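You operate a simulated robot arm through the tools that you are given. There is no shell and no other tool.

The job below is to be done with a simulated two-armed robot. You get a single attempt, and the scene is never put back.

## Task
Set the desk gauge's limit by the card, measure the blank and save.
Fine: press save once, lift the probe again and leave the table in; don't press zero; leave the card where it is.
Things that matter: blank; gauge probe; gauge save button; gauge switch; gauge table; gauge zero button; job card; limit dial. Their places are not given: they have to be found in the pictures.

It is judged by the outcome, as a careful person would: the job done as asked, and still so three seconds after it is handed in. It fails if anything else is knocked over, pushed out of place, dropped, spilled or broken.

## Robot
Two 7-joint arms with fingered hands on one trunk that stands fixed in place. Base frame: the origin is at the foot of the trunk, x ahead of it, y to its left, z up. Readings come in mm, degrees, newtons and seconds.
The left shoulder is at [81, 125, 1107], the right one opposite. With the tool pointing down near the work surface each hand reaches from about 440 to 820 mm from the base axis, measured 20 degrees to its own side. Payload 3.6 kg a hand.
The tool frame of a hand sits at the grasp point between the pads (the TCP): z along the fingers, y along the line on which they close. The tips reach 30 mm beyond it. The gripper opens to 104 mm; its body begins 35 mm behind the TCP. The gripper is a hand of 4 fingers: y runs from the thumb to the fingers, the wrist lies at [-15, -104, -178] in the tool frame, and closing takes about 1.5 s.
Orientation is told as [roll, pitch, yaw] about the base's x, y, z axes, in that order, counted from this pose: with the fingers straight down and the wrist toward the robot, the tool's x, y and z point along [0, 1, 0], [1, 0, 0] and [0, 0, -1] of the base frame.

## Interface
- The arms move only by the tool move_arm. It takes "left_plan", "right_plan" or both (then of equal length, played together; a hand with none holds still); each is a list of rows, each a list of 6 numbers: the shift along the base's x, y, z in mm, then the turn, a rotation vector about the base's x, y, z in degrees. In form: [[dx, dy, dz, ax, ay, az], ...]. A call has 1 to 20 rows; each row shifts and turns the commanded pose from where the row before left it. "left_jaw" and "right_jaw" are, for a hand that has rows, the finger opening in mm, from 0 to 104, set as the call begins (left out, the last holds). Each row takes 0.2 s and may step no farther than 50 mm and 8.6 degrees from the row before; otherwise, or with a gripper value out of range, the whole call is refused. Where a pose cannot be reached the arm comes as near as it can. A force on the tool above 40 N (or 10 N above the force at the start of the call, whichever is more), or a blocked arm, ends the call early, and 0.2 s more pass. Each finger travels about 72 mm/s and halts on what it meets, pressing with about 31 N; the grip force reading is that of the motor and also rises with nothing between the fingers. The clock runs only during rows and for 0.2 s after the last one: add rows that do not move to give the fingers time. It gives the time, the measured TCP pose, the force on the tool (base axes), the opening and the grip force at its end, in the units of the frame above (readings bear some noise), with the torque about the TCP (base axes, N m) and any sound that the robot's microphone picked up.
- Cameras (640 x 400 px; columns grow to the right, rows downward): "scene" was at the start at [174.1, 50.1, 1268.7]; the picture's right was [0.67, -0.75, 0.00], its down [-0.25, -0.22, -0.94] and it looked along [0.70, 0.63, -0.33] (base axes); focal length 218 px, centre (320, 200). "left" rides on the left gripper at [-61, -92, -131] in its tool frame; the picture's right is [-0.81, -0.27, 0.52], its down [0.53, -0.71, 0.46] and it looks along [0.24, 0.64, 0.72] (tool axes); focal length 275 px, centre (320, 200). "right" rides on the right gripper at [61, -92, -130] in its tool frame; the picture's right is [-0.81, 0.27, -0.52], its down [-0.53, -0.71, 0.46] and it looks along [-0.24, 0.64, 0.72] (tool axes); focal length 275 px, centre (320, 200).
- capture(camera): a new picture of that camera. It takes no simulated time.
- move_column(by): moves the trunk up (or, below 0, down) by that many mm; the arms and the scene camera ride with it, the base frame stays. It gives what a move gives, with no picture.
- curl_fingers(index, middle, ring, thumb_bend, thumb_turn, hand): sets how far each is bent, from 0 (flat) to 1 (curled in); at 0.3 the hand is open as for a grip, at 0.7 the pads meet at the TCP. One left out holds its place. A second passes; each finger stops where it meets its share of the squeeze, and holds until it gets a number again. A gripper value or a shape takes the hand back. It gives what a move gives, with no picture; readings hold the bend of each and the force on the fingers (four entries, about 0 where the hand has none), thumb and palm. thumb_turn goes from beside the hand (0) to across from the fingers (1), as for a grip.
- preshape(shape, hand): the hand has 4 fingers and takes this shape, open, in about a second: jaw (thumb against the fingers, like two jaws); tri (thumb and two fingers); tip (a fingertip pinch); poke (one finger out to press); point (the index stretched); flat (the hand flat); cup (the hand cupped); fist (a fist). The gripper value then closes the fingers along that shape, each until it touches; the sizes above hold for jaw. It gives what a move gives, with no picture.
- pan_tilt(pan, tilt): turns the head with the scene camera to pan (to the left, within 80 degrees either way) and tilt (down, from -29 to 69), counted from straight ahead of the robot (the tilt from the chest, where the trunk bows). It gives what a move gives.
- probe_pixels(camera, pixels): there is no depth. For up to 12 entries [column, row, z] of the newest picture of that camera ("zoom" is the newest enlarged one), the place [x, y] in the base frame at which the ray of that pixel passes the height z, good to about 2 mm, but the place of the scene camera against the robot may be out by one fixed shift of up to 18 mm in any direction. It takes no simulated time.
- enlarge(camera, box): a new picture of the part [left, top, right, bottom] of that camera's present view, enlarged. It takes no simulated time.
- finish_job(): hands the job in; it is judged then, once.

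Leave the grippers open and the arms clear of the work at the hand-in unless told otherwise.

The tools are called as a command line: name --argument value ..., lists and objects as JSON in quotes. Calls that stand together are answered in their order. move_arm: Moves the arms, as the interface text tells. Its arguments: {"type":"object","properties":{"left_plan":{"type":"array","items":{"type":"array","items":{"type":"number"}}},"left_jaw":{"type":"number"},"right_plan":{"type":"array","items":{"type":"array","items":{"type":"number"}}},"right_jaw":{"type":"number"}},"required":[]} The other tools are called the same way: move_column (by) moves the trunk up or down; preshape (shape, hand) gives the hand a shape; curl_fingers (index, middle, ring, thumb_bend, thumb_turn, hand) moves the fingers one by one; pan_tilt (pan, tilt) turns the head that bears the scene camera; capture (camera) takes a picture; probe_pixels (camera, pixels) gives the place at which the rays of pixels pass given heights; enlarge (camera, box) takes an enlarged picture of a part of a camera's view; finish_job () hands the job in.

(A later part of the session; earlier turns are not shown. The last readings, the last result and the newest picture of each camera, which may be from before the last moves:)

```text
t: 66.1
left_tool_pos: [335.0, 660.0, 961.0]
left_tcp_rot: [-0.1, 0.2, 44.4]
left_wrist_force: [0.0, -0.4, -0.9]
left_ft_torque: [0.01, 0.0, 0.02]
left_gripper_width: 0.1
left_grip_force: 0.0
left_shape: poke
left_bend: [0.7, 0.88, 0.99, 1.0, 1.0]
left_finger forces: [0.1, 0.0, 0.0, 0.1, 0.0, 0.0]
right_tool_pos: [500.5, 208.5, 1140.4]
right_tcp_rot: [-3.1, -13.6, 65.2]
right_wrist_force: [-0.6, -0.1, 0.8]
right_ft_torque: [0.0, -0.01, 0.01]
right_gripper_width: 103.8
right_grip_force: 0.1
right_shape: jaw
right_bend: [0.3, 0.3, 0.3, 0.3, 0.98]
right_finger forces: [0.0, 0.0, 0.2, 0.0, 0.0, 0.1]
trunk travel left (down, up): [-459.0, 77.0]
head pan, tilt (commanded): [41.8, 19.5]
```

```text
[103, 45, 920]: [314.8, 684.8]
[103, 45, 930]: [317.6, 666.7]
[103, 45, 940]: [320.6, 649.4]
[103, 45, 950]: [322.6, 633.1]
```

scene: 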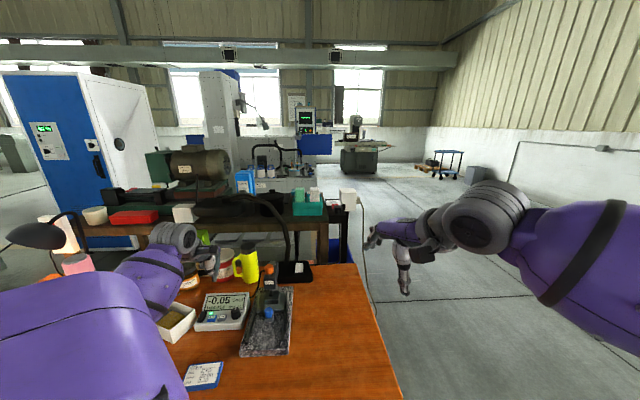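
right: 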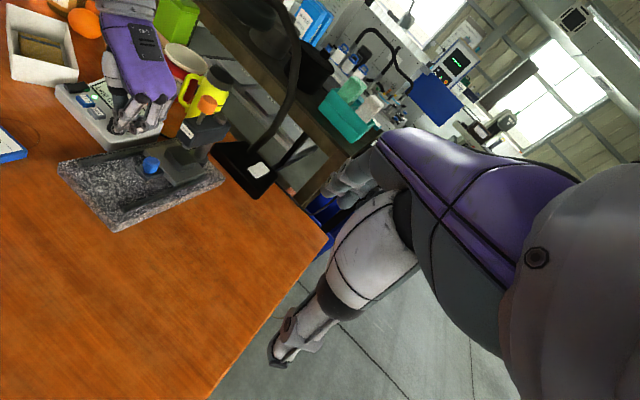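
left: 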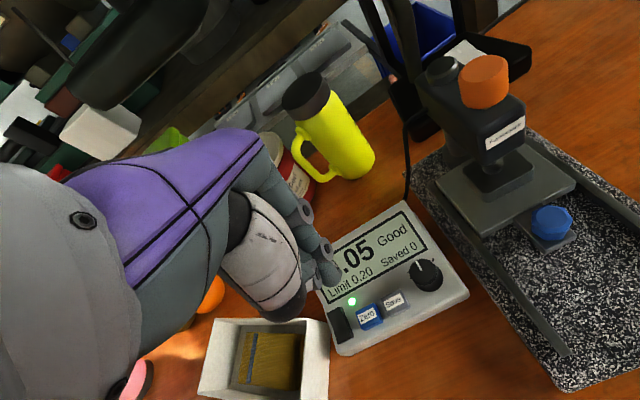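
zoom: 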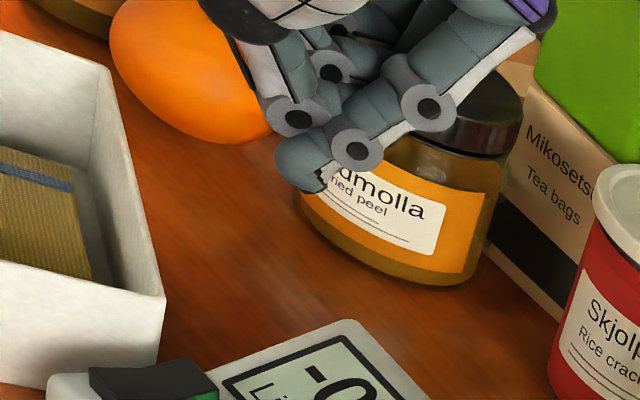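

The poke tip triangulates to [320,649,940], about 20 mm below the TCP and pointing back toward the robot. Straightening the index a bit should give a more vertical finger with more clearance from the others. I'll set the index bend to 0.5 and look.

curl_fingers --hand "left" --index 0.5 --middle 1.0 --ring 1.0

capture --camera "left"

enlarge --camera "left" --box '[270, 190, 430, 320]'

enlarge --camera "right" --box '[70, 10, 170, 110]'

```text
t: 67.1
left_tool_pos: [335.6, 660.2, 961.0]
left_tcp_rot: [0.0, 0.1, 44.3]
left_wrist_force: [-0.4, 0.4, -0.4]
left_ft_torque: [0.02, 0.01, 0.01]
left_gripper_width: 13.5
left_grip_force: 0.1
left_shape: fingers
left_bend: [0.7, 1.0, 1.0, 1.0, 1.0]
left_finger forces: [0.0, 0.0, 0.0, 0.1, 0.0, 0.0]
right_tool_pos: [501.8, 207.1, 1139.9]
right_tcp_rot: [-3.2, -13.7, 65.2]
right_wrist_force: [-0.1, 0.5, 0.4]
right_ft_torque: [-0.04, -0.02, 0.02]
right_gripper_width: 103.7
right_grip_force: 0.1
right_shape: jaw
right_bend: [0.3, 0.3, 0.3, 0.3, 0.98]
right_finger forces: [0.0, 0.0, 0.1, 0.1, 0.0, 0.0]
trunk travel left (down, up): [-459.0, 77.0]
head pan, tilt (commanded): [41.8, 19.5]
```

```text
taken
```

left: 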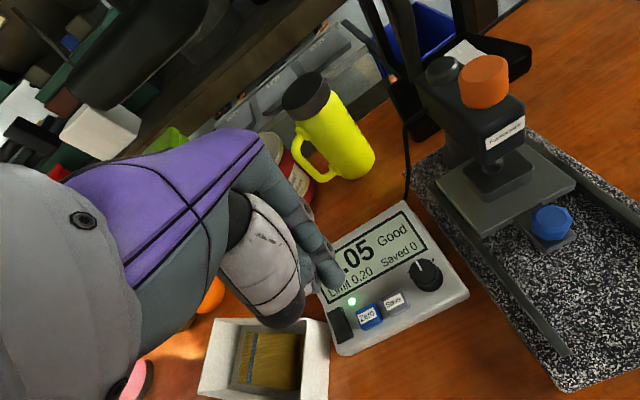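

```text
3.08 times, centred on (350, 255) of left
```

zoom: 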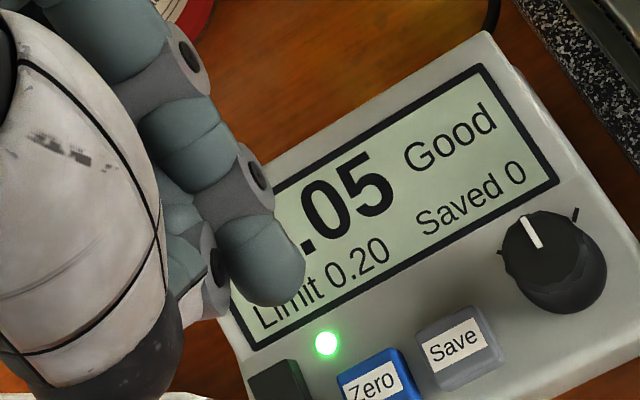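

```text
4.00 times, centred on (120, 60) of right
```

zoom: 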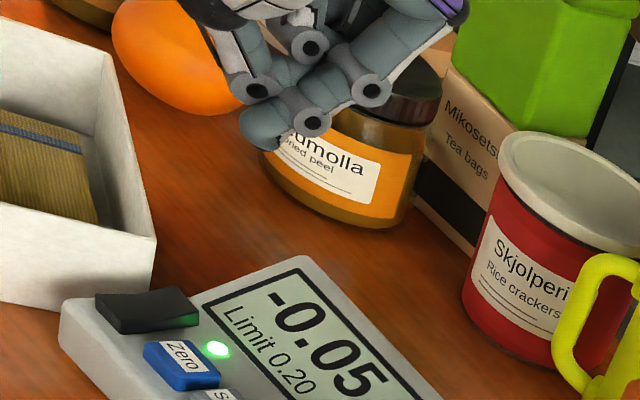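

The index moved only slightly. I'll command it straighter, to 0.35.

curl_fingers --hand "left" --index 0.35

capture --camera "left"

enlarge --camera "left" --box '[270, 190, 430, 320]'

enlarge --camera "right" --box '[70, 10, 170, 110]'

```text
t: 68.1
left_tool_pos: [335.3, 661.1, 961.4]
left_tcp_rot: [0.0, 0.1, 44.4]
left_wrist_force: [0.7, 0.4, 0.7]
left_ft_torque: [-0.02, 0.0, -0.02]
left_gripper_width: 13.5
left_grip_force: 0.1
left_shape: fingers
left_bend: [0.7, 1.0, 1.0, 1.0, 1.0]
left_finger forces: [0.0, 0.0, 0.0, 0.0, 0.0, 0.0]
right_tool_pos: [499.3, 207.9, 1141.5]
right_tcp_rot: [-3.1, -13.6, 65.1]
right_wrist_force: [0.5, -0.4, 0.6]
right_ft_torque: [0.02, 0.0, -0.01]
right_gripper_width: 103.7
right_grip_force: 0.1
right_shape: jaw
right_bend: [0.3, 0.3, 0.3, 0.3, 0.98]
right_finger forces: [0.0, 0.0, 0.0, 0.0, 0.1, 0.1]
trunk travel left (down, up): [-459.0, 77.0]
head pan, tilt (commanded): [41.8, 19.5]
```

```text
taken
```

left: 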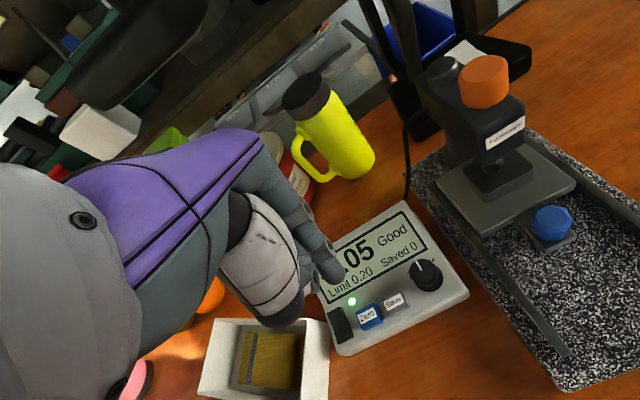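

```text
3.08 times, centred on (350, 255) of left
```

zoom: 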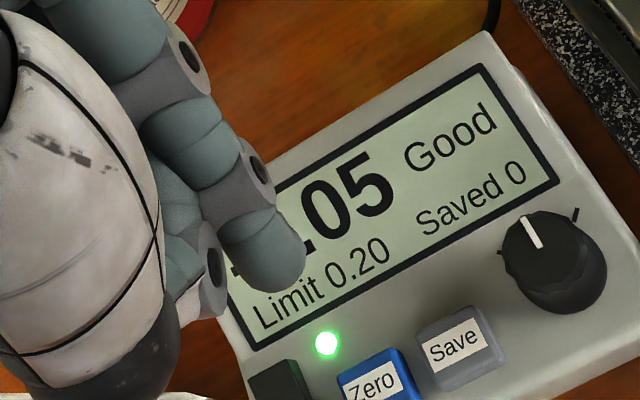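

```text
4.00 times, centred on (120, 60) of right
```

zoom: 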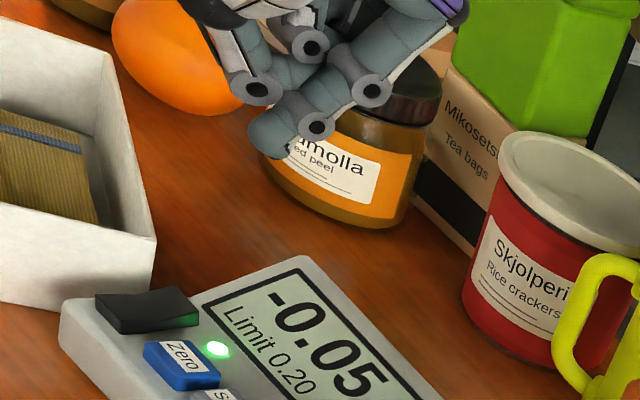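

The tip has straightened slightly and is clearly the lowest point, with the thumb and other fingers well above it. I'll triangulate it again.

probe_pixels --camera "left" --pixels '[[333.5, 287, 920], [333.5, 287, 930], [333.5, 287, 940]]'

probe_pixels --camera "right" --pixels '[[105, 47.5, 920], [105, 47.5, 930], [105, 47.5, 940]]'

```text
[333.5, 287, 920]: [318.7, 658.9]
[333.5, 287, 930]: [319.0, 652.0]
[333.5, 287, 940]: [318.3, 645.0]
```

```text
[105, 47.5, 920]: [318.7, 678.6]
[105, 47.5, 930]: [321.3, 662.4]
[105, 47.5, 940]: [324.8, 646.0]
```

The index tip is at about TCP + [−14,−15,−22]. I'll move so it is above the Save centre [331,657] and descend to about 25 mm above the button.

move_arm --left_plan '[[5, 6, -35, 0, 0, 0], [4.5, 5, -35, 0, 0, 0], [0, 0, -30, 0, 0, 0], [0, 0, -10, 0, 0, 0], [0, 0, 0, 0, 0, 0]]'

capture --camera "left"

enlarge --camera "left" --box '[260, 190, 420, 320]'

enlarge --camera "right" --box '[70, 50, 150, 130]'

enlarge --camera "scene" --box '[180, 270, 270, 340]'

```text
t: 69.3
left_tool_pos: [345.1, 671.4, 851.1]
left_tcp_rot: [0.0, 0.0, 44.3]
left_wrist_force: [0.8, -0.3, 0.4]
left_ft_torque: [0.01, -0.03, 0.02]
left_gripper_width: 13.5
left_grip_force: 0.1
left_shape: fingers
left_bend: [0.7, 1.0, 1.0, 1.0, 1.0]
left_finger forces: [0.0, 0.0, 0.0, 0.0, 0.0, 0.0]
right_tool_pos: [500.2, 207.5, 1140.6]
right_tcp_rot: [-3.2, -13.6, 65.2]
right_wrist_force: [0.1, 1.2, 0.2]
right_ft_torque: [-0.02, 0.03, 0.02]
right_gripper_width: 103.7
right_grip_force: 0.1
right_shape: jaw
right_bend: [0.3, 0.3, 0.3, 0.3, 0.98]
right_finger forces: [0.0, 0.1, 0.0, 0.1, 0.0, 0.1]
trunk travel left (down, up): [-459.0, 77.0]
head pan, tilt (commanded): [41.8, 19.5]
```

```text
taken
```

left: 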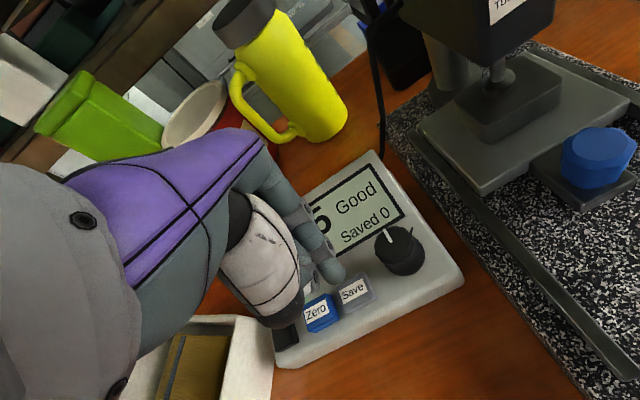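

```text
3.08 times, centred on (340, 255) of left
```

zoom: 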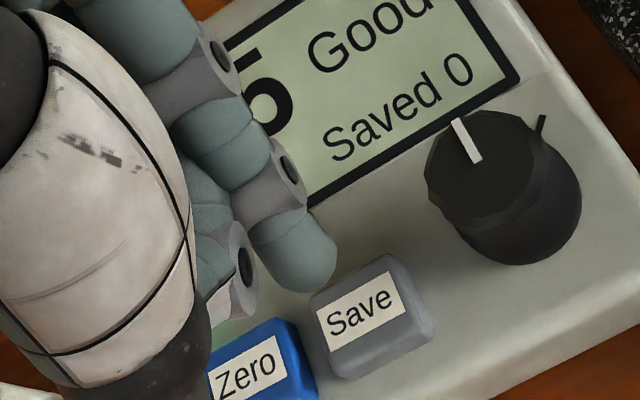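

```text
5.00 times, centred on (110, 90) of right
```

zoom: 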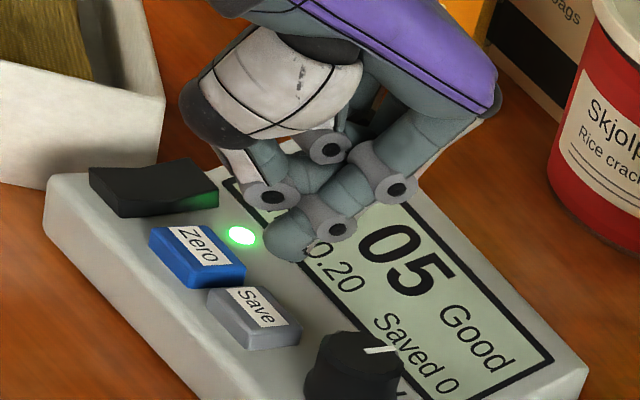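

```text
5.71 times, centred on (225, 305) of scene
```

zoom: 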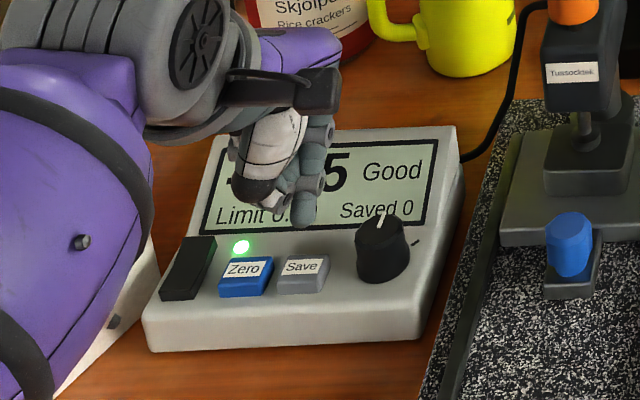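

I'll probe the tip again here and compare with the Save button.

probe_pixels --camera "left" --pixels '[[333.5, 281, 815], [333.5, 281, 825], [333.5, 281, 835], [354.6, 292, 800]]'

probe_pixels --camera "right" --pixels '[[103.5, 101.5, 815], [103.5, 101.5, 825], [103.5, 101.5, 835], [97.5, 112, 800]]'

```text
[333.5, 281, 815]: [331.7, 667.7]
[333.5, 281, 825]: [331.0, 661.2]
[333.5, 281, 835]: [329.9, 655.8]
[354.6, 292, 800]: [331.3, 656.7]
```

```text
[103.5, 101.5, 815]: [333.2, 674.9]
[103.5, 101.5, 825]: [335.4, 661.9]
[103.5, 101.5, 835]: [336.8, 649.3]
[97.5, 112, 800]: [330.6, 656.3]
```

The tip is at about [333,661,825] and the Save centre at [331,656.6,800]. I'll correct by a few millimetres and lower 19 mm, to just above the button.

move_arm --left_plan '[[-2, -4, -5, 0, 0, 0], [0, 0, -7, 0, 0, 0], [0, 0, -7, 0, 0, 0], [0, 0, 0, 0, 0, 0]]'

enlarge --camera "left" --box '[260, 190, 420, 320]'

enlarge --camera "right" --box '[70, 50, 150, 130]'

enlarge --camera "scene" --box '[190, 280, 260, 335]'

```text
t: 70.3
left_tool_pos: [344.8, 667.8, 831.9]
left_tcp_rot: [0.0, 0.1, 44.3]
left_wrist_force: [-0.2, 0.3, 0.9]
left_ft_torque: [0.02, 0.0, 0.02]
left_gripper_width: 13.7
left_grip_force: 0.0
left_shape: fingers
left_bend: [0.7, 1.0, 1.0, 1.0, 1.0]
left_finger forces: [0.1, 0.0, 0.0, 0.0, 0.0, 0.0]
right_tool_pos: [500.2, 207.5, 1140.9]
right_tcp_rot: [-3.2, -13.6, 65.2]
right_wrist_force: [-0.1, 1.0, -0.6]
right_ft_torque: [-0.01, 0.02, 0.0]
right_gripper_width: 103.6
right_grip_force: 0.1
right_shape: jaw
right_bend: [0.3, 0.3, 0.3, 0.3, 0.98]
right_finger forces: [0.0, 0.0, 0.0, 0.0, 0.0, 0.1]
trunk travel left (down, up): [-459.0, 77.0]
head pan, tilt (commanded): [41.8, 19.5]
```

```text
3.08 times, centred on (340, 255) of left
```

zoom: 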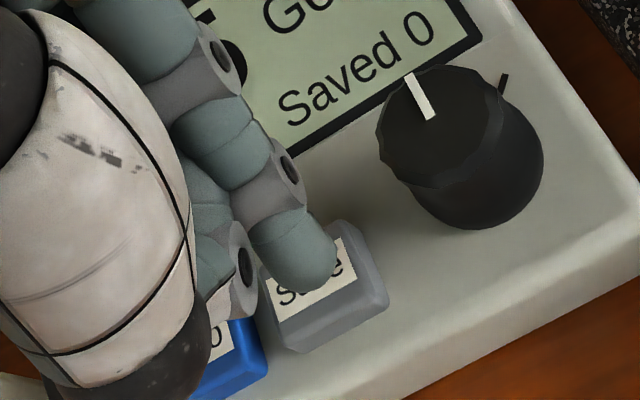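

```text
5.00 times, centred on (110, 90) of right
```

zoom: 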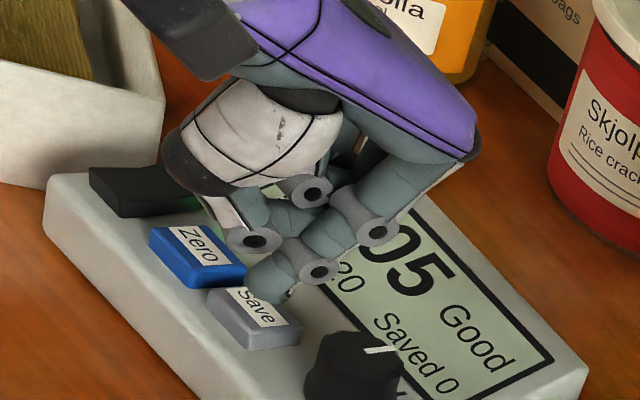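

```text
7.27 times, centred on (225, 308) of scene
```

zoom: 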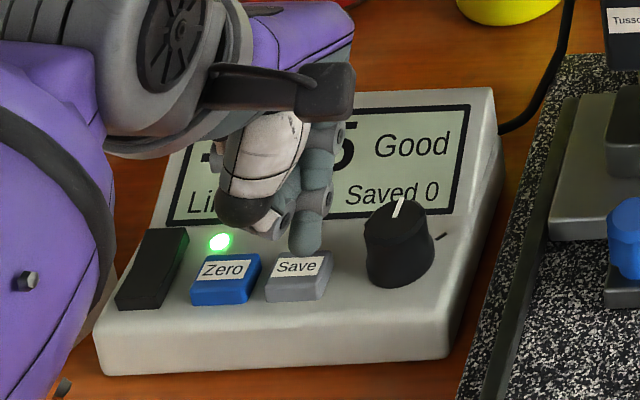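

The fingertip is just above the Save button. Before pressing, I'll check how high the folded thumb's joint is, because it sits near the Zero button.

probe_pixels --camera "left" --pixels '[[315.6, 277, 810], [315.6, 277, 830], [315.6, 277, 850], [333.5, 276, 805], [333.5, 276, 815]]'

probe_pixels --camera "right" --pixels '[[97, 98, 810], [97, 98, 830], [97, 98, 850], [100, 109.5, 805], [100, 109.5, 815]]'

```text
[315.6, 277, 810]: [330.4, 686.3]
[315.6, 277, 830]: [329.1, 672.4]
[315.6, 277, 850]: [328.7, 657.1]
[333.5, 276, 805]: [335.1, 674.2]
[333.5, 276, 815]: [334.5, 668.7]
```

```text
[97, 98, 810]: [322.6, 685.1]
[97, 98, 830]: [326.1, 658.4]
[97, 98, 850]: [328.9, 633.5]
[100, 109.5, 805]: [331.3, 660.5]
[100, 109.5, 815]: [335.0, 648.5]
```

The left probes need a fresh picture at this pose, so I'll capture and repeat.

capture --camera "left"

probe_pixels --camera "left" --pixels '[[315.6, 277, 810], [315.6, 277, 830], [315.6, 277, 850], [333.5, 276, 805], [333.5, 276, 815], [338.4, 279.4, 800]]'

```text
taken
```

left: 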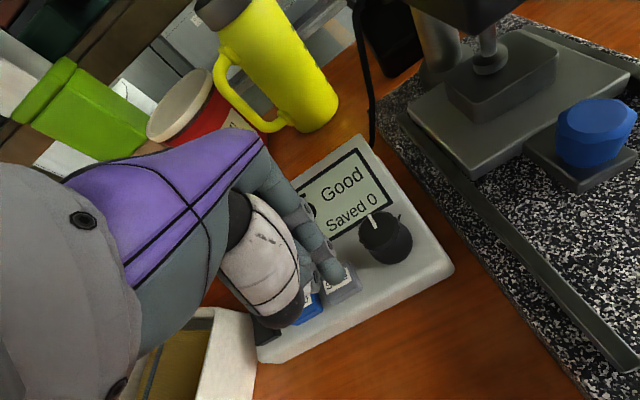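

```text
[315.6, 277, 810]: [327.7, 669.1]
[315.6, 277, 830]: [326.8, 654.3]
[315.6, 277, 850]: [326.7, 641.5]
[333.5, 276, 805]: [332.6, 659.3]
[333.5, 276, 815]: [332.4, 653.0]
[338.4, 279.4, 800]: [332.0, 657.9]
```

The thumb joint is at z≈837, above the Save area and not over Zero. The index tip is at [332,660,805], right over Save. I'll lower in small steps to press, watching force and the Saved count.

move_arm --left_plan '[[0, 0, -2, 0, 0, 0], [0, 0, -2, 0, 0, 0], [0, 0, -1.5, 0, 0, 0], [0, 0, 0, 0, 0, 0]]'

enlarge --camera "right" --box '[70, 50, 170, 150]'

```text
t: 71.3
left_tool_pos: [343.0, 667.0, 827.9]
left_tcp_rot: [0.0, 0.1, 44.3]
left_wrist_force: [0.4, 0.2, 0.2]
left_ft_torque: [-0.01, 0.02, -0.01]
left_gripper_width: 13.7
left_grip_force: 0.0
left_shape: fingers
left_bend: [0.7, 1.0, 1.0, 1.0, 1.0]
left_finger forces: [0.0, 0.0, 0.1, 0.0, 0.1, 0.0]
right_tool_pos: [501.2, 206.5, 1139.5]
right_tcp_rot: [-3.1, -13.7, 65.3]
right_wrist_force: [-0.3, 0.3, -0.3]
right_ft_torque: [-0.05, 0.0, 0.04]
right_gripper_width: 103.6
right_grip_force: 0.0
right_shape: jaw
right_bend: [0.3, 0.3, 0.3, 0.3, 0.98]
right_finger forces: [0.0, 0.0, 0.0, 0.1, 0.1, 0.0]
trunk travel left (down, up): [-459.0, 77.0]
head pan, tilt (commanded): [41.8, 19.5]
```

```text
4.00 times, centred on (120, 100) of right
```

zoom: 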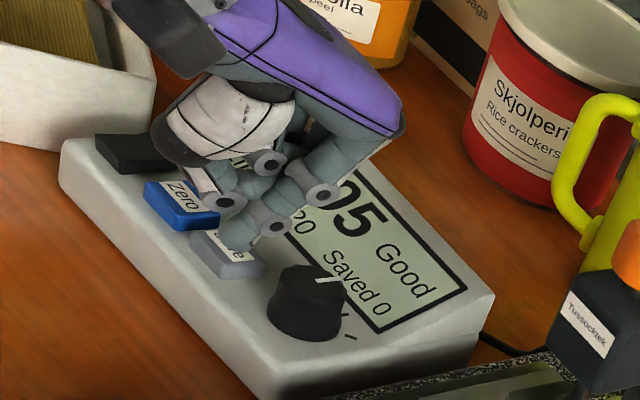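

No contact yet and Saved is still 0. Continuing down 3 mm.

move_arm --left_plan '[[0, 0, -1.5, 0, 0, 0], [0, 0, -1.5, 0, 0, 0], [0, 0, 0, 0, 0, 0]]'

enlarge --camera "right" --box '[70, 50, 170, 150]'

```text
t: 72.1
left_tool_pos: [343.0, 667.5, 824.3]
left_tcp_rot: [0.0, 0.1, 44.2]
left_wrist_force: [-0.7, -0.7, -0.1]
left_ft_torque: [-0.01, -0.04, 0.02]
left_gripper_width: 13.7
left_grip_force: 0.1
left_shape: fingers
left_bend: [0.7, 1.0, 1.0, 1.0, 1.0]
left_finger forces: [0.0, 0.1, 0.0, 0.1, 0.0, 0.0]
right_tool_pos: [500.4, 207.3, 1140.0]
right_tcp_rot: [-3.2, -13.6, 65.2]
right_wrist_force: [0.6, 0.3, -0.5]
right_ft_torque: [0.03, -0.01, -0.01]
right_gripper_width: 103.9
right_grip_force: 0.1
right_shape: jaw
right_bend: [0.3, 0.3, 0.3, 0.3, 0.98]
right_finger forces: [0.1, 0.0, 0.2, 0.0, 0.0, 0.0]
trunk travel left (down, up): [-459.0, 77.0]
head pan, tilt (commanded): [41.8, 19.5]
```

```text
4.00 times, centred on (120, 100) of right
```

zoom: 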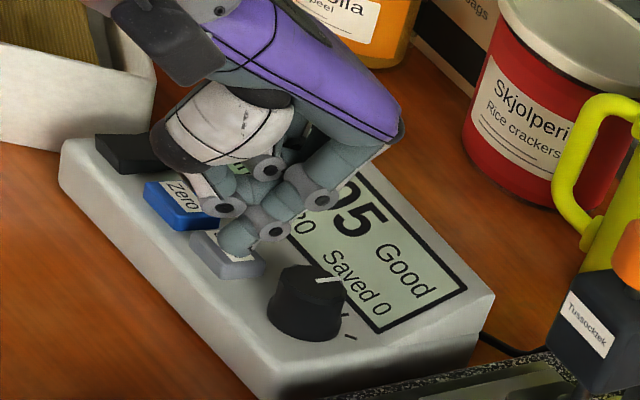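

Still no contact. I'll check the left view for the tip's place over the button before going further.

capture --camera "left"

enlarge --camera "left" --box '[280, 220, 400, 320]'

enlarge --camera "right" --box '[75, 80, 135, 140]'

```text
taken
```

left: 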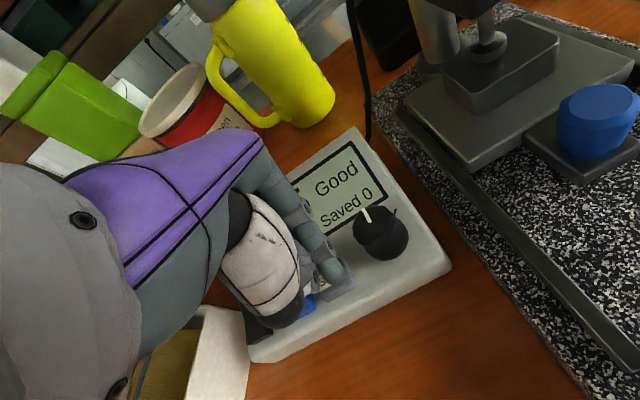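

```text
4.00 times, centred on (340, 270) of left
```

zoom: 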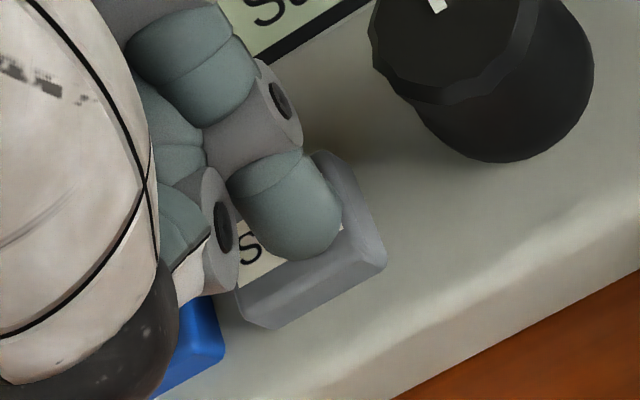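

```text
6.67 times, centred on (105, 110) of right
```

zoom: 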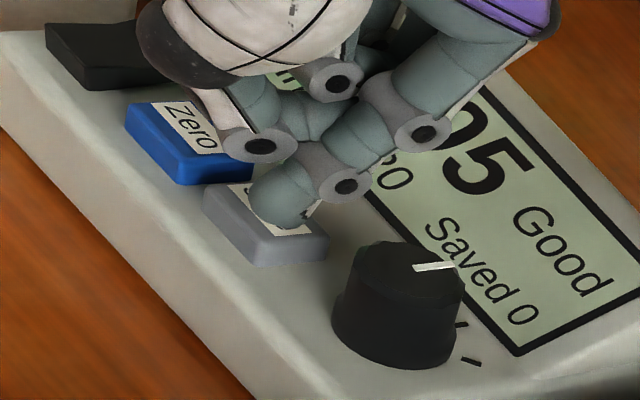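

The fingertip sits right over the centre of Save, nearly touching, and Zero is clear. Continuing down 2.5 mm.

move_arm --left_plan '[[0, 0, -1.2, 0, 0, 0], [0, 0, -1.3, 0, 0, 0], [0, 0, 0, 0, 0, 0]]'

enlarge --camera "right" --box '[75, 60, 155, 140]'

```text
t: 72.9
left_tool_pos: [343.1, 666.7, 821.5]
left_tcp_rot: [0.0, 0.1, 44.3]
left_wrist_force: [-0.4, 0.0, 0.8]
left_ft_torque: [0.0, -0.01, -0.02]
left_gripper_width: 13.5
left_grip_force: 0.5
left_shape: fingers
left_bend: [0.7, 1.0, 1.0, 1.0, 1.0]
left_finger forces: [0.2, 0.0, 0.1, 0.0, 0.0, 0.0]
right_tool_pos: [500.2, 208.6, 1140.4]
right_tcp_rot: [-3.2, -13.6, 65.3]
right_wrist_force: [-1.1, -0.2, -0.9]
right_ft_torque: [0.0, 0.04, -0.01]
right_gripper_width: 104.0
right_grip_force: 0.1
right_shape: jaw
right_bend: [0.3, 0.3, 0.3, 0.3, 0.98]
right_finger forces: [0.0, 0.0, 0.0, 0.0, 0.0, 0.0]
trunk travel left (down, up): [-459.0, 77.0]
head pan, tilt (commanded): [41.8, 19.5]
```

```text
5.00 times, centred on (115, 100) of right
```

zoom: 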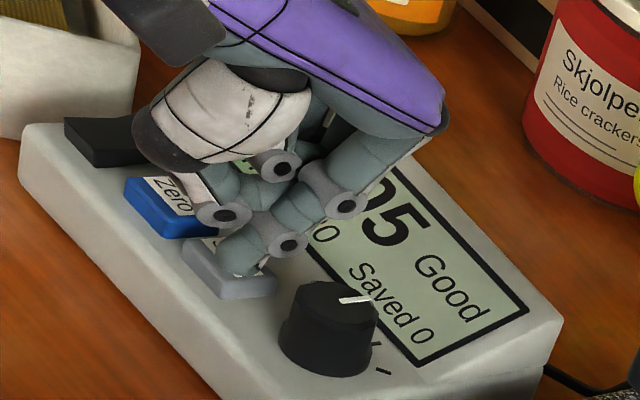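

First light touch: the index reads 0.2 N and Saved is still 0. Pressing 1.5 mm more.

move_arm --left_plan '[[0, 0, -1.5, 0, 0, 0], [0, 0, 0, 0, 0, 0]]'

enlarge --camera "right" --box '[75, 60, 155, 140]'

```text
t: 73.5
left_tool_pos: [343.2, 667.5, 820.0]
left_tcp_rot: [0.0, 0.0, 44.3]
left_wrist_force: [1.3, -0.2, 1.3]
left_ft_torque: [0.0, 0.01, -0.02]
left_gripper_width: 13.6
left_grip_force: 0.6
left_shape: fingers
left_bend: [0.7, 1.0, 1.0, 1.0, 1.0]
left_finger forces: [1.2, 0.0, 0.1, 0.0, 0.1, 0.0]
right_tool_pos: [500.3, 208.1, 1140.0]
right_tcp_rot: [-3.1, -13.6, 65.2]
right_wrist_force: [-0.4, 0.4, 0.0]
right_ft_torque: [-0.01, 0.01, -0.02]
right_gripper_width: 103.5
right_grip_force: 0.1
right_shape: jaw
right_bend: [0.3, 0.3, 0.3, 0.3, 0.98]
right_finger forces: [0.1, 0.0, 0.0, 0.0, 0.0, 0.1]
trunk travel left (down, up): [-459.0, 77.0]
head pan, tilt (commanded): [41.8, 19.5]
```

```text
5.00 times, centred on (115, 100) of right
```

zoom: 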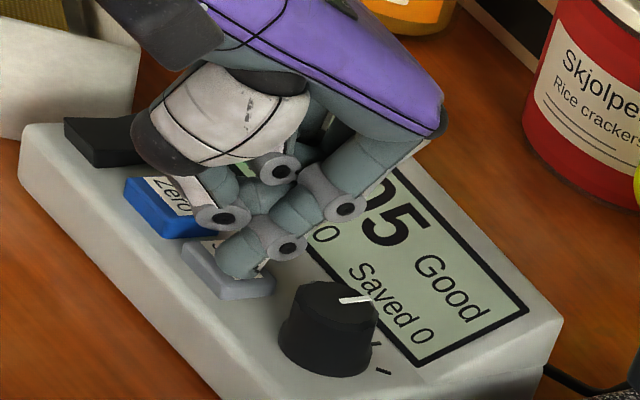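

Contact force is 1.2 N and the button is starting to give. Pressing 1.5 mm more.

move_arm --left_plan '[[0, 0, -1.5, 0, 0, 0], [0, 0, 0, 0, 0, 0]]'

enlarge --camera "right" --box '[75, 60, 155, 140]'

```text
t: 74.1
left_tool_pos: [341.7, 667.1, 819.0]
left_tcp_rot: [0.0, 0.0, 44.3]
left_wrist_force: [0.9, -0.3, 2.6]
left_ft_torque: [-0.04, 0.05, 0.0]
left_gripper_width: 13.7
left_grip_force: 1.5
left_shape: fingers
left_bend: [0.7, 1.0, 1.0, 1.0, 1.0]
left_finger forces: [2.4, 0.0, 0.0, 0.0, 0.0, 0.1]
right_tool_pos: [500.3, 206.9, 1141.5]
right_tcp_rot: [-3.3, -13.6, 65.2]
right_wrist_force: [0.3, 0.0, 0.5]
right_ft_torque: [0.01, -0.01, 0.03]
right_gripper_width: 103.7
right_grip_force: 0.0
right_shape: jaw
right_bend: [0.3, 0.3, 0.3, 0.3, 0.98]
right_finger forces: [0.1, 0.1, 0.1, 0.0, 0.1, 0.0]
trunk travel left (down, up): [-459.0, 77.0]
head pan, tilt (commanded): [41.8, 19.5]
heard: click
```

```text
5.00 times, centred on (115, 100) of right
```

zoom: 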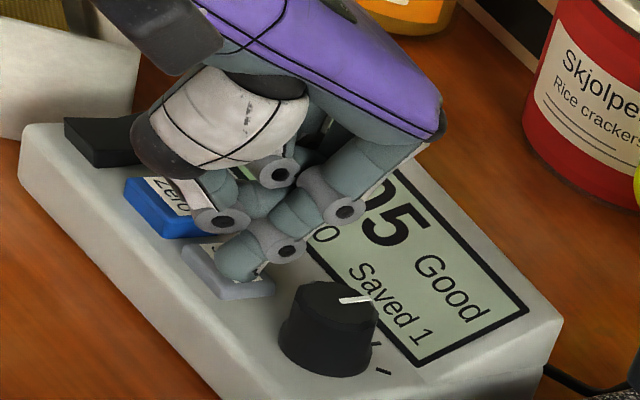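

I heard a click and the readout shows "Saved 1". I'll lift straight up and away.

move_arm --left_plan '[[0, 0, 10, 0, 0, 0], [0, 0, 25, 0, 0, 0], [0, 0, 35, 0, 0, 0], [0, 0, 40, 0, 0, 0], [0, 0, 40, 0, 0, 0], [0, 0, 40, 0, 0, 0], [0, 0, 40, 0, 0, 0], [0, 0, 0, 0, 0, 0]]'

enlarge --camera "right" --box '[60, 40, 240, 200]'

capture --camera "scene"

```text
t: 75.9
left_tool_pos: [343.6, 667.0, 1047.9]
left_tcp_rot: [0.0, 0.1, 44.3]
left_wrist_force: [0.9, -0.1, 0.0]
left_ft_torque: [-0.03, 0.01, -0.02]
left_gripper_width: 13.5
left_grip_force: 0.0
left_shape: fingers
left_bend: [0.7, 1.0, 1.0, 1.0, 1.0]
left_finger forces: [0.0, 0.1, 0.0, 0.0, 0.0, 0.0]
right_tool_pos: [500.6, 207.5, 1141.1]
right_tcp_rot: [-3.2, -13.7, 65.3]
right_wrist_force: [-0.1, 0.3, 0.0]
right_ft_torque: [-0.02, 0.01, -0.01]
right_gripper_width: 103.7
right_grip_force: 0.0
right_shape: jaw
right_bend: [0.3, 0.3, 0.3, 0.3, 0.98]
right_finger forces: [0.0, 0.0, 0.0, 0.1, 0.1, 0.1]
trunk travel left (down, up): [-459.0, 77.0]
head pan, tilt (commanded): [41.8, 19.5]
```

```text
2.50 times, centred on (150, 120) of right
```

zoom: 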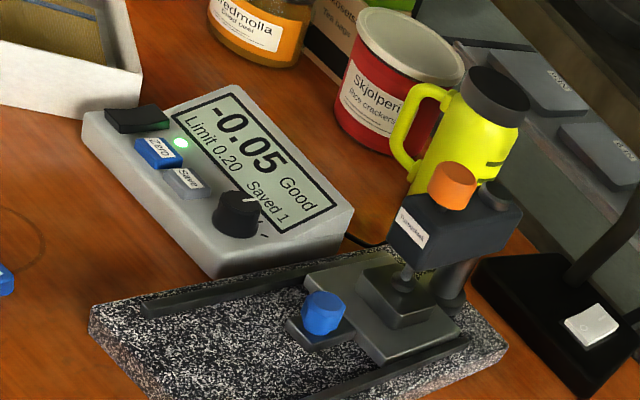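

```text
taken
```

scene: 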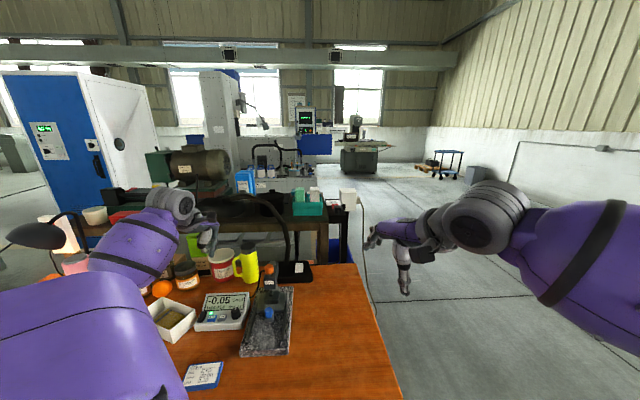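

"Saved 1" is confirmed and the reading is still -0.05 Good. Next I lift the probe: switch to "tip" shape, open, and travel back above the orange knob with yaw −20°.

preshape --shape "tip" --hand "left"

move_arm --left_plan '[[17.3, -9.1, 1.2, 0, 0, -8], [17.3, -9.1, 1.2, 0, 0, -8], [17.3, -9.1, 1.2, 0, 0, -8], [17.3, -9.1, 1.2, 0, 0, -8], [17.3, -9.1, 1.2, 0, 0, -8], [17.3, -9.1, 1.2, 0, 0, -8], [17.3, -9.1, 1.2, 0, 0, -8], [17.3, -9.1, 1.2, 0, 0, -8], [0, 0, 0, 0, 0, 0]]' --left_jaw 76

capture --camera "left"

enlarge --camera "left" --box '[290, 210, 450, 340]'

```text
t: 76.8
left_tool_pos: [342.5, 668.0, 1048.5]
left_tcp_rot: [0.0, 0.1, 44.4]
left_wrist_force: [0.8, -0.1, -0.4]
left_ft_torque: [-0.02, -0.01, -0.02]
left_gripper_width: 103.9
left_grip_force: 0.1
left_shape: tip
left_bend: [0.3, 0.98, 0.99, 0.3, 0.98]
left_finger forces: [0.1, 0.0, 0.1, 0.1, 0.0, 0.0]
right_tool_pos: [500.2, 207.4, 1141.9]
right_tcp_rot: [-3.2, -13.7, 65.2]
right_wrist_force: [0.1, 0.3, 0.3]
right_ft_torque: [0.02, 0.01, -0.01]
right_gripper_width: 104.1
right_grip_force: 0.0
right_shape: jaw
right_bend: [0.3, 0.3, 0.3, 0.3, 0.98]
right_finger forces: [0.0, 0.0, 0.0, 0.0, 0.0, 0.0]
trunk travel left (down, up): [-459.0, 77.0]
head pan, tilt (commanded): [41.8, 19.5]
```

```text
t: 78.8
left_tool_pos: [480.8, 594.5, 1057.9]
left_tcp_rot: [0.0, 0.1, -19.8]
left_wrist_force: [0.0, -0.8, -0.4]
left_ft_torque: [-0.03, 0.01, -0.01]
left_gripper_width: 76.1
left_grip_force: 0.0
left_shape: tip
left_bend: [0.28, 0.98, 0.99, 0.56, 0.99]
left_finger forces: [0.1, 0.0, 0.0, 0.1, 0.0, 0.0]
right_tool_pos: [499.1, 208.6, 1141.0]
right_tcp_rot: [-3.2, -13.6, 65.2]
right_wrist_force: [-0.9, -0.1, -0.6]
right_ft_torque: [0.03, 0.02, -0.02]
right_gripper_width: 103.6
right_grip_force: 0.0
right_shape: jaw
right_bend: [0.3, 0.3, 0.3, 0.3, 0.98]
right_finger forces: [0.1, 0.0, 0.0, 0.0, 0.0, 0.1]
trunk travel left (down, up): [-459.0, 77.0]
head pan, tilt (commanded): [41.8, 19.5]
```

```text
taken
```

left: 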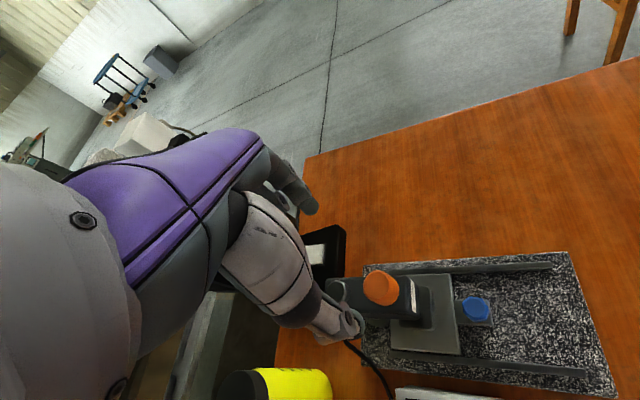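

```text
3.08 times, centred on (370, 275) of left
```

zoom: 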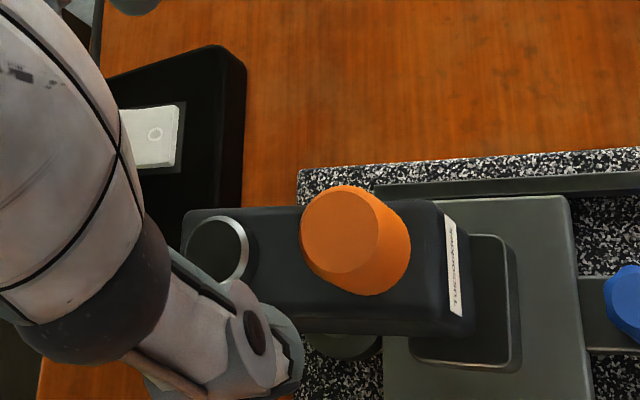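

The knob is centred within about 3 mm. I'll correct by [2,−1] and descend to the height where I released it (TCP z≈957).

move_arm --left_plan '[[1, -0.5, -30, 0, 0, 0], [1, -0.5, -30, 0, 0, 0], [0, 0, -20, 0, 0, 0], [0, 0, -12, 0, 0, 0], [0, 0, -8, 0, 0, 0], [0, 0, 0, 0, 0, 0]]' --left_jaw 72

enlarge --camera "left" --box '[250, 170, 430, 340]'

enlarge --camera "right" --box '[130, 60, 250, 180]'

```text
t: 80.2
left_tool_pos: [482.4, 593.7, 958.0]
left_tcp_rot: [0.0, 0.1, -19.7]
left_wrist_force: [-0.4, 0.3, 0.5]
left_ft_torque: [0.03, 0.01, 0.0]
left_gripper_width: 72.2
left_grip_force: 0.0
left_shape: tip
left_bend: [0.28, 0.98, 0.99, 0.59, 0.99]
left_finger forces: [0.0, 0.0, 0.0, 0.0, 0.1, 0.0]
right_tool_pos: [500.2, 206.6, 1140.5]
right_tcp_rot: [-3.2, -13.5, 65.2]
right_wrist_force: [0.4, -0.2, 0.2]
right_ft_torque: [0.01, -0.01, 0.0]
right_gripper_width: 103.4
right_grip_force: 0.1
right_shape: jaw
right_bend: [0.3, 0.3, 0.3, 0.3, 0.98]
right_finger forces: [0.1, 0.1, 0.0, 0.0, 0.0, 0.1]
trunk travel left (down, up): [-459.0, 77.0]
head pan, tilt (commanded): [41.8, 19.5]
```

```text
2.35 times, centred on (340, 255) of left
```

zoom: 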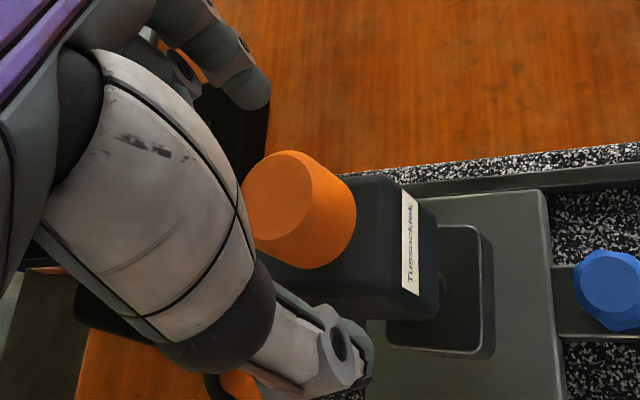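

```text
3.33 times, centred on (190, 120) of right
```

zoom: 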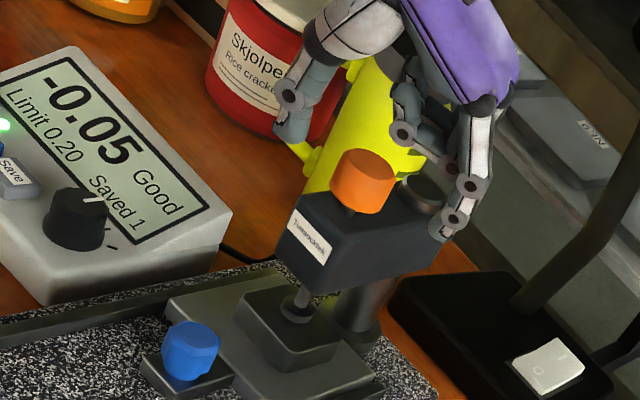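

The layout matches the earlier grip. I'll close to 30, then grip firmly.

move_arm --left_plan '[[0, 0, 0, 0, 0, 0], [0, 0, 0, 0, 0, 0], [0, 0, 0, 0, 0, 0], [0, 0, 0, 0, 0, 0]]' --left_jaw 26

move_arm --left_plan '[[0, 0, 0, 0, 0, 0], [0, 0, 0, 0, 0, 0], [0, 0, 0, 0, 0, 0]]' --left_jaw 14

enlarge --camera "right" --box '[130, 60, 250, 180]'

```text
t: 81.2
left_tool_pos: [482.1, 594.4, 957.8]
left_tcp_rot: [-0.1, 0.1, -19.7]
left_wrist_force: [-1.6, 1.8, 0.2]
left_ft_torque: [0.02, 0.05, 0.0]
left_gripper_width: 27.0
left_grip_force: 0.1
left_shape: tip
left_bend: [0.73, 0.98, 0.99, 0.73, 1.0]
left_finger forces: [0.1, 0.0, 0.0, 0.0, 1.5, 0.1]
right_tool_pos: [500.3, 206.3, 1141.0]
right_tcp_rot: [-3.2, -13.6, 65.2]
right_wrist_force: [-0.6, -1.0, 0.3]
right_ft_torque: [0.0, 0.03, -0.01]
right_gripper_width: 103.7
right_grip_force: 0.1
right_shape: jaw
right_bend: [0.3, 0.3, 0.3, 0.3, 0.98]
right_finger forces: [0.0, 0.1, 0.0, 0.0, 0.0, 0.0]
trunk travel left (down, up): [-459.0, 77.0]
head pan, tilt (commanded): [41.8, 19.5]
```

```text
t: 82.0
left_tool_pos: [483.6, 593.6, 957.9]
left_tcp_rot: [0.0, 0.0, -19.6]
left_wrist_force: [-3.5, 1.8, -0.5]
left_ft_torque: [0.02, 0.07, 0.02]
left_gripper_width: 21.2
left_grip_force: 30.9
left_shape: tip
left_bend: [0.73, 1.0, 1.0, 0.73, 1.0]
left_finger forces: [26.4, 0.1, 0.1, 0.0, 29.5, 0.0]
right_tool_pos: [499.9, 207.5, 1141.4]
right_tcp_rot: [-3.3, -13.5, 65.2]
right_wrist_force: [0.8, -0.3, 0.9]
right_ft_torque: [0.02, -0.01, -0.01]
right_gripper_width: 104.0
right_grip_force: 0.0
right_shape: jaw
right_bend: [0.3, 0.3, 0.3, 0.3, 0.98]
right_finger forces: [0.0, 0.0, 0.0, 0.1, 0.0, 0.1]
trunk travel left (down, up): [-459.0, 77.0]
head pan, tilt (commanded): [41.8, 19.5]
```

```text
3.33 times, centred on (190, 120) of right
```

zoom: 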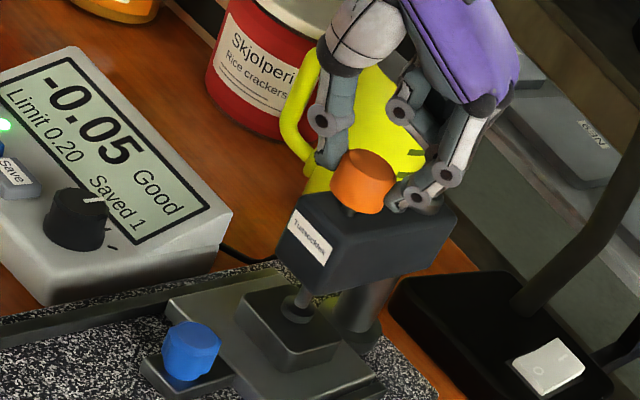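

The knob is gripped with balanced force. I'll raise it about 18 mm first.

move_arm --left_plan '[[0, 0, 3, 0, 0, 0], [0, 0, 3, 0, 0, 0], [0, 0, 3, 0, 0, 0], [0, 0, 3, 0, 0, 0], [0, 0, 3, 0, 0, 0], [0, 0, 3, 0, 0, 0], [0, 0, 0, 0, 0, 0]]'

enlarge --camera "right" --box '[130, 60, 250, 180]'

```text
t: 83.6
left_tool_pos: [483.0, 594.6, 978.0]
left_tcp_rot: [0.1, -0.1, -19.8]
left_wrist_force: [-3.6, 0.9, 3.0]
left_ft_torque: [0.05, 0.12, 0.03]
left_gripper_width: 21.7
left_grip_force: 31.0
left_shape: tip
left_bend: [0.73, 1.0, 1.0, 0.73, 1.0]
left_finger forces: [26.7, 0.0, 0.0, 0.0, 30.8, 0.0]
right_tool_pos: [501.2, 207.4, 1140.6]
right_tcp_rot: [-3.2, -13.6, 65.2]
right_wrist_force: [-0.8, 0.2, -0.5]
right_ft_torque: [-0.02, -0.03, 0.0]
right_gripper_width: 104.0
right_grip_force: 0.1
right_shape: jaw
right_bend: [0.3, 0.3, 0.3, 0.3, 0.98]
right_finger forces: [0.1, 0.0, 0.0, 0.0, 0.0, 0.1]
trunk travel left (down, up): [-459.0, 77.0]
head pan, tilt (commanded): [41.8, 19.5]
```

```text
3.33 times, centred on (190, 120) of right
```

zoom: 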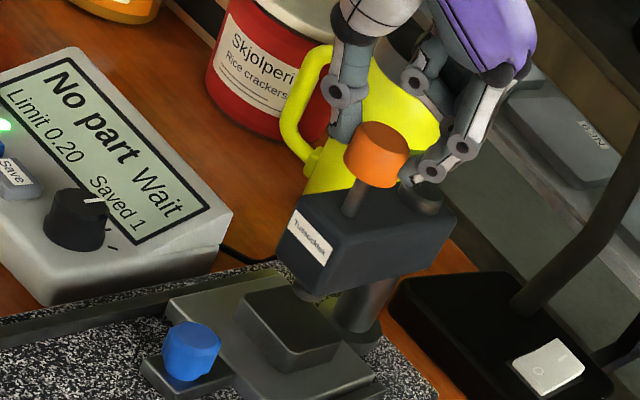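

The probe is lifted: the readout shows "No part / Wait, Saved 1" and the spindle is retracted. I'll raise another 3 mm gently to bring it back fully to its original height.

move_arm --left_plan '[[0, 0, 1.5, 0, 0, 0], [0, 0, 1.5, 0, 0, 0], [0, 0, 0, 0, 0, 0]]'

enlarge --camera "right" --box '[150, 60, 250, 160]'

```text
t: 84.4
left_tool_pos: [483.1, 594.1, 979.4]
left_tcp_rot: [0.1, 0.2, -19.7]
left_wrist_force: [-4.0, 1.4, 2.8]
left_ft_torque: [0.07, 0.1, -0.02]
left_gripper_width: 21.5
left_grip_force: 31.1
left_shape: tip
left_bend: [0.73, 1.0, 1.0, 0.73, 1.0]
left_finger forces: [26.7, 0.1, 0.1, 0.0, 30.8, 0.0]
right_tool_pos: [498.4, 207.6, 1140.0]
right_tcp_rot: [-3.2, -13.6, 65.2]
right_wrist_force: [0.7, 0.1, 0.3]
right_ft_torque: [0.0, -0.01, 0.01]
right_gripper_width: 104.0
right_grip_force: 0.1
right_shape: jaw
right_bend: [0.3, 0.3, 0.3, 0.3, 0.98]
right_finger forces: [0.1, 0.0, 0.0, 0.1, 0.0, 0.1]
trunk travel left (down, up): [-459.0, 77.0]
head pan, tilt (commanded): [41.8, 19.5]
```

```text
4.00 times, centred on (200, 110) of right
```

zoom: 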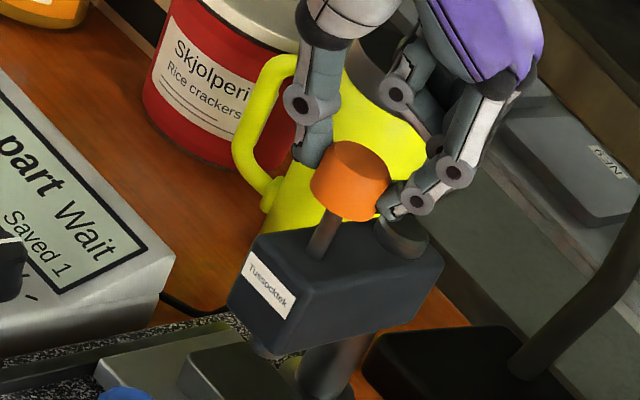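

The stem is exposed again nearly as before. I'll raise 1.5 mm more for the last bit, then compare.

move_arm --left_plan '[[0, 0, 1.5, 0, 0, 0], [0, 0, 0, 0, 0, 0]]'

enlarge --camera "right" --box '[170, 80, 240, 150]'

```text
t: 85.0
left_tool_pos: [482.8, 593.9, 980.4]
left_tcp_rot: [-0.1, 0.2, -19.8]
left_wrist_force: [-3.3, 1.8, -1.5]
left_ft_torque: [0.04, 0.1, 0.01]
left_gripper_width: 21.6
left_grip_force: 30.9
left_shape: tip
left_bend: [0.73, 1.0, 1.0, 0.73, 1.0]
left_finger forces: [26.4, 0.0, 0.1, 0.1, 30.4, 0.0]
right_tool_pos: [499.2, 207.8, 1140.4]
right_tcp_rot: [-3.2, -13.6, 65.1]
right_wrist_force: [-0.1, -0.2, 0.5]
right_ft_torque: [0.0, 0.0, 0.0]
right_gripper_width: 103.7
right_grip_force: 0.2
right_shape: jaw
right_bend: [0.3, 0.3, 0.3, 0.3, 0.98]
right_finger forces: [0.1, 0.1, 0.0, 0.0, 0.1, 0.0]
trunk travel left (down, up): [-459.0, 77.0]
head pan, tilt (commanded): [41.8, 19.5]
```

```text
5.71 times, centred on (205, 115) of right
```

zoom: 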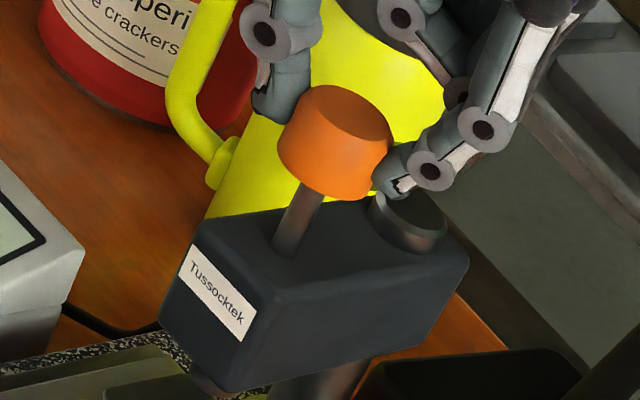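

This matches the original raised picture (knob top at (348,112) in the same zoom, same stem length). I'll open the fingers to release and check that it stays up.

move_arm --left_plan '[[0, 0, 0, 0, 0, 0], [0, 0, 0, 0, 0, 0], [0, 0, 0, 0, 0, 0], [0, 0, 0, 0, 0, 0], [0, 0, 0, 0, 0, 0]]' --left_jaw 76

enlarge --camera "right" --box '[170, 80, 240, 150]'

```text
t: 86.2
left_tool_pos: [483.8, 593.2, 981.0]
left_tcp_rot: [-0.1, 0.2, -19.7]
left_wrist_force: [0.1, -0.9, 0.3]
left_ft_torque: [-0.03, -0.02, 0.01]
left_gripper_width: 75.7
left_grip_force: 0.0
left_shape: tip
left_bend: [0.28, 0.98, 0.99, 0.56, 0.99]
left_finger forces: [0.0, 0.0, 0.0, 0.0, 0.1, 0.0]
right_tool_pos: [500.7, 207.6, 1141.4]
right_tcp_rot: [-3.2, -13.7, 65.2]
right_wrist_force: [0.6, 0.7, -0.5]
right_ft_torque: [-0.03, 0.05, 0.02]
right_gripper_width: 103.6
right_grip_force: 0.1
right_shape: jaw
right_bend: [0.3, 0.3, 0.3, 0.3, 0.98]
right_finger forces: [0.1, 0.1, 0.0, 0.0, 0.1, 0.1]
trunk travel left (down, up): [-459.0, 77.0]
head pan, tilt (commanded): [41.8, 19.5]
```

```text
5.71 times, centred on (205, 115) of right
```

zoom: 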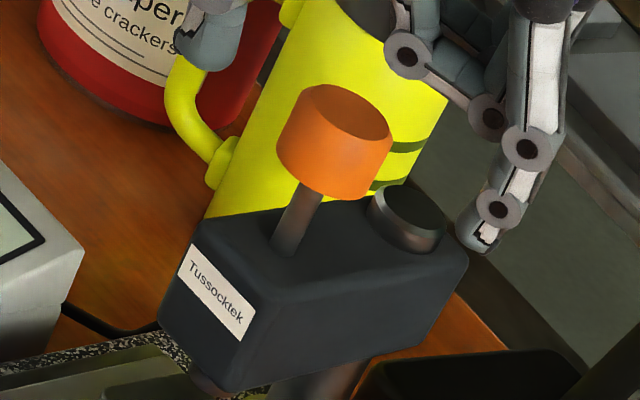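

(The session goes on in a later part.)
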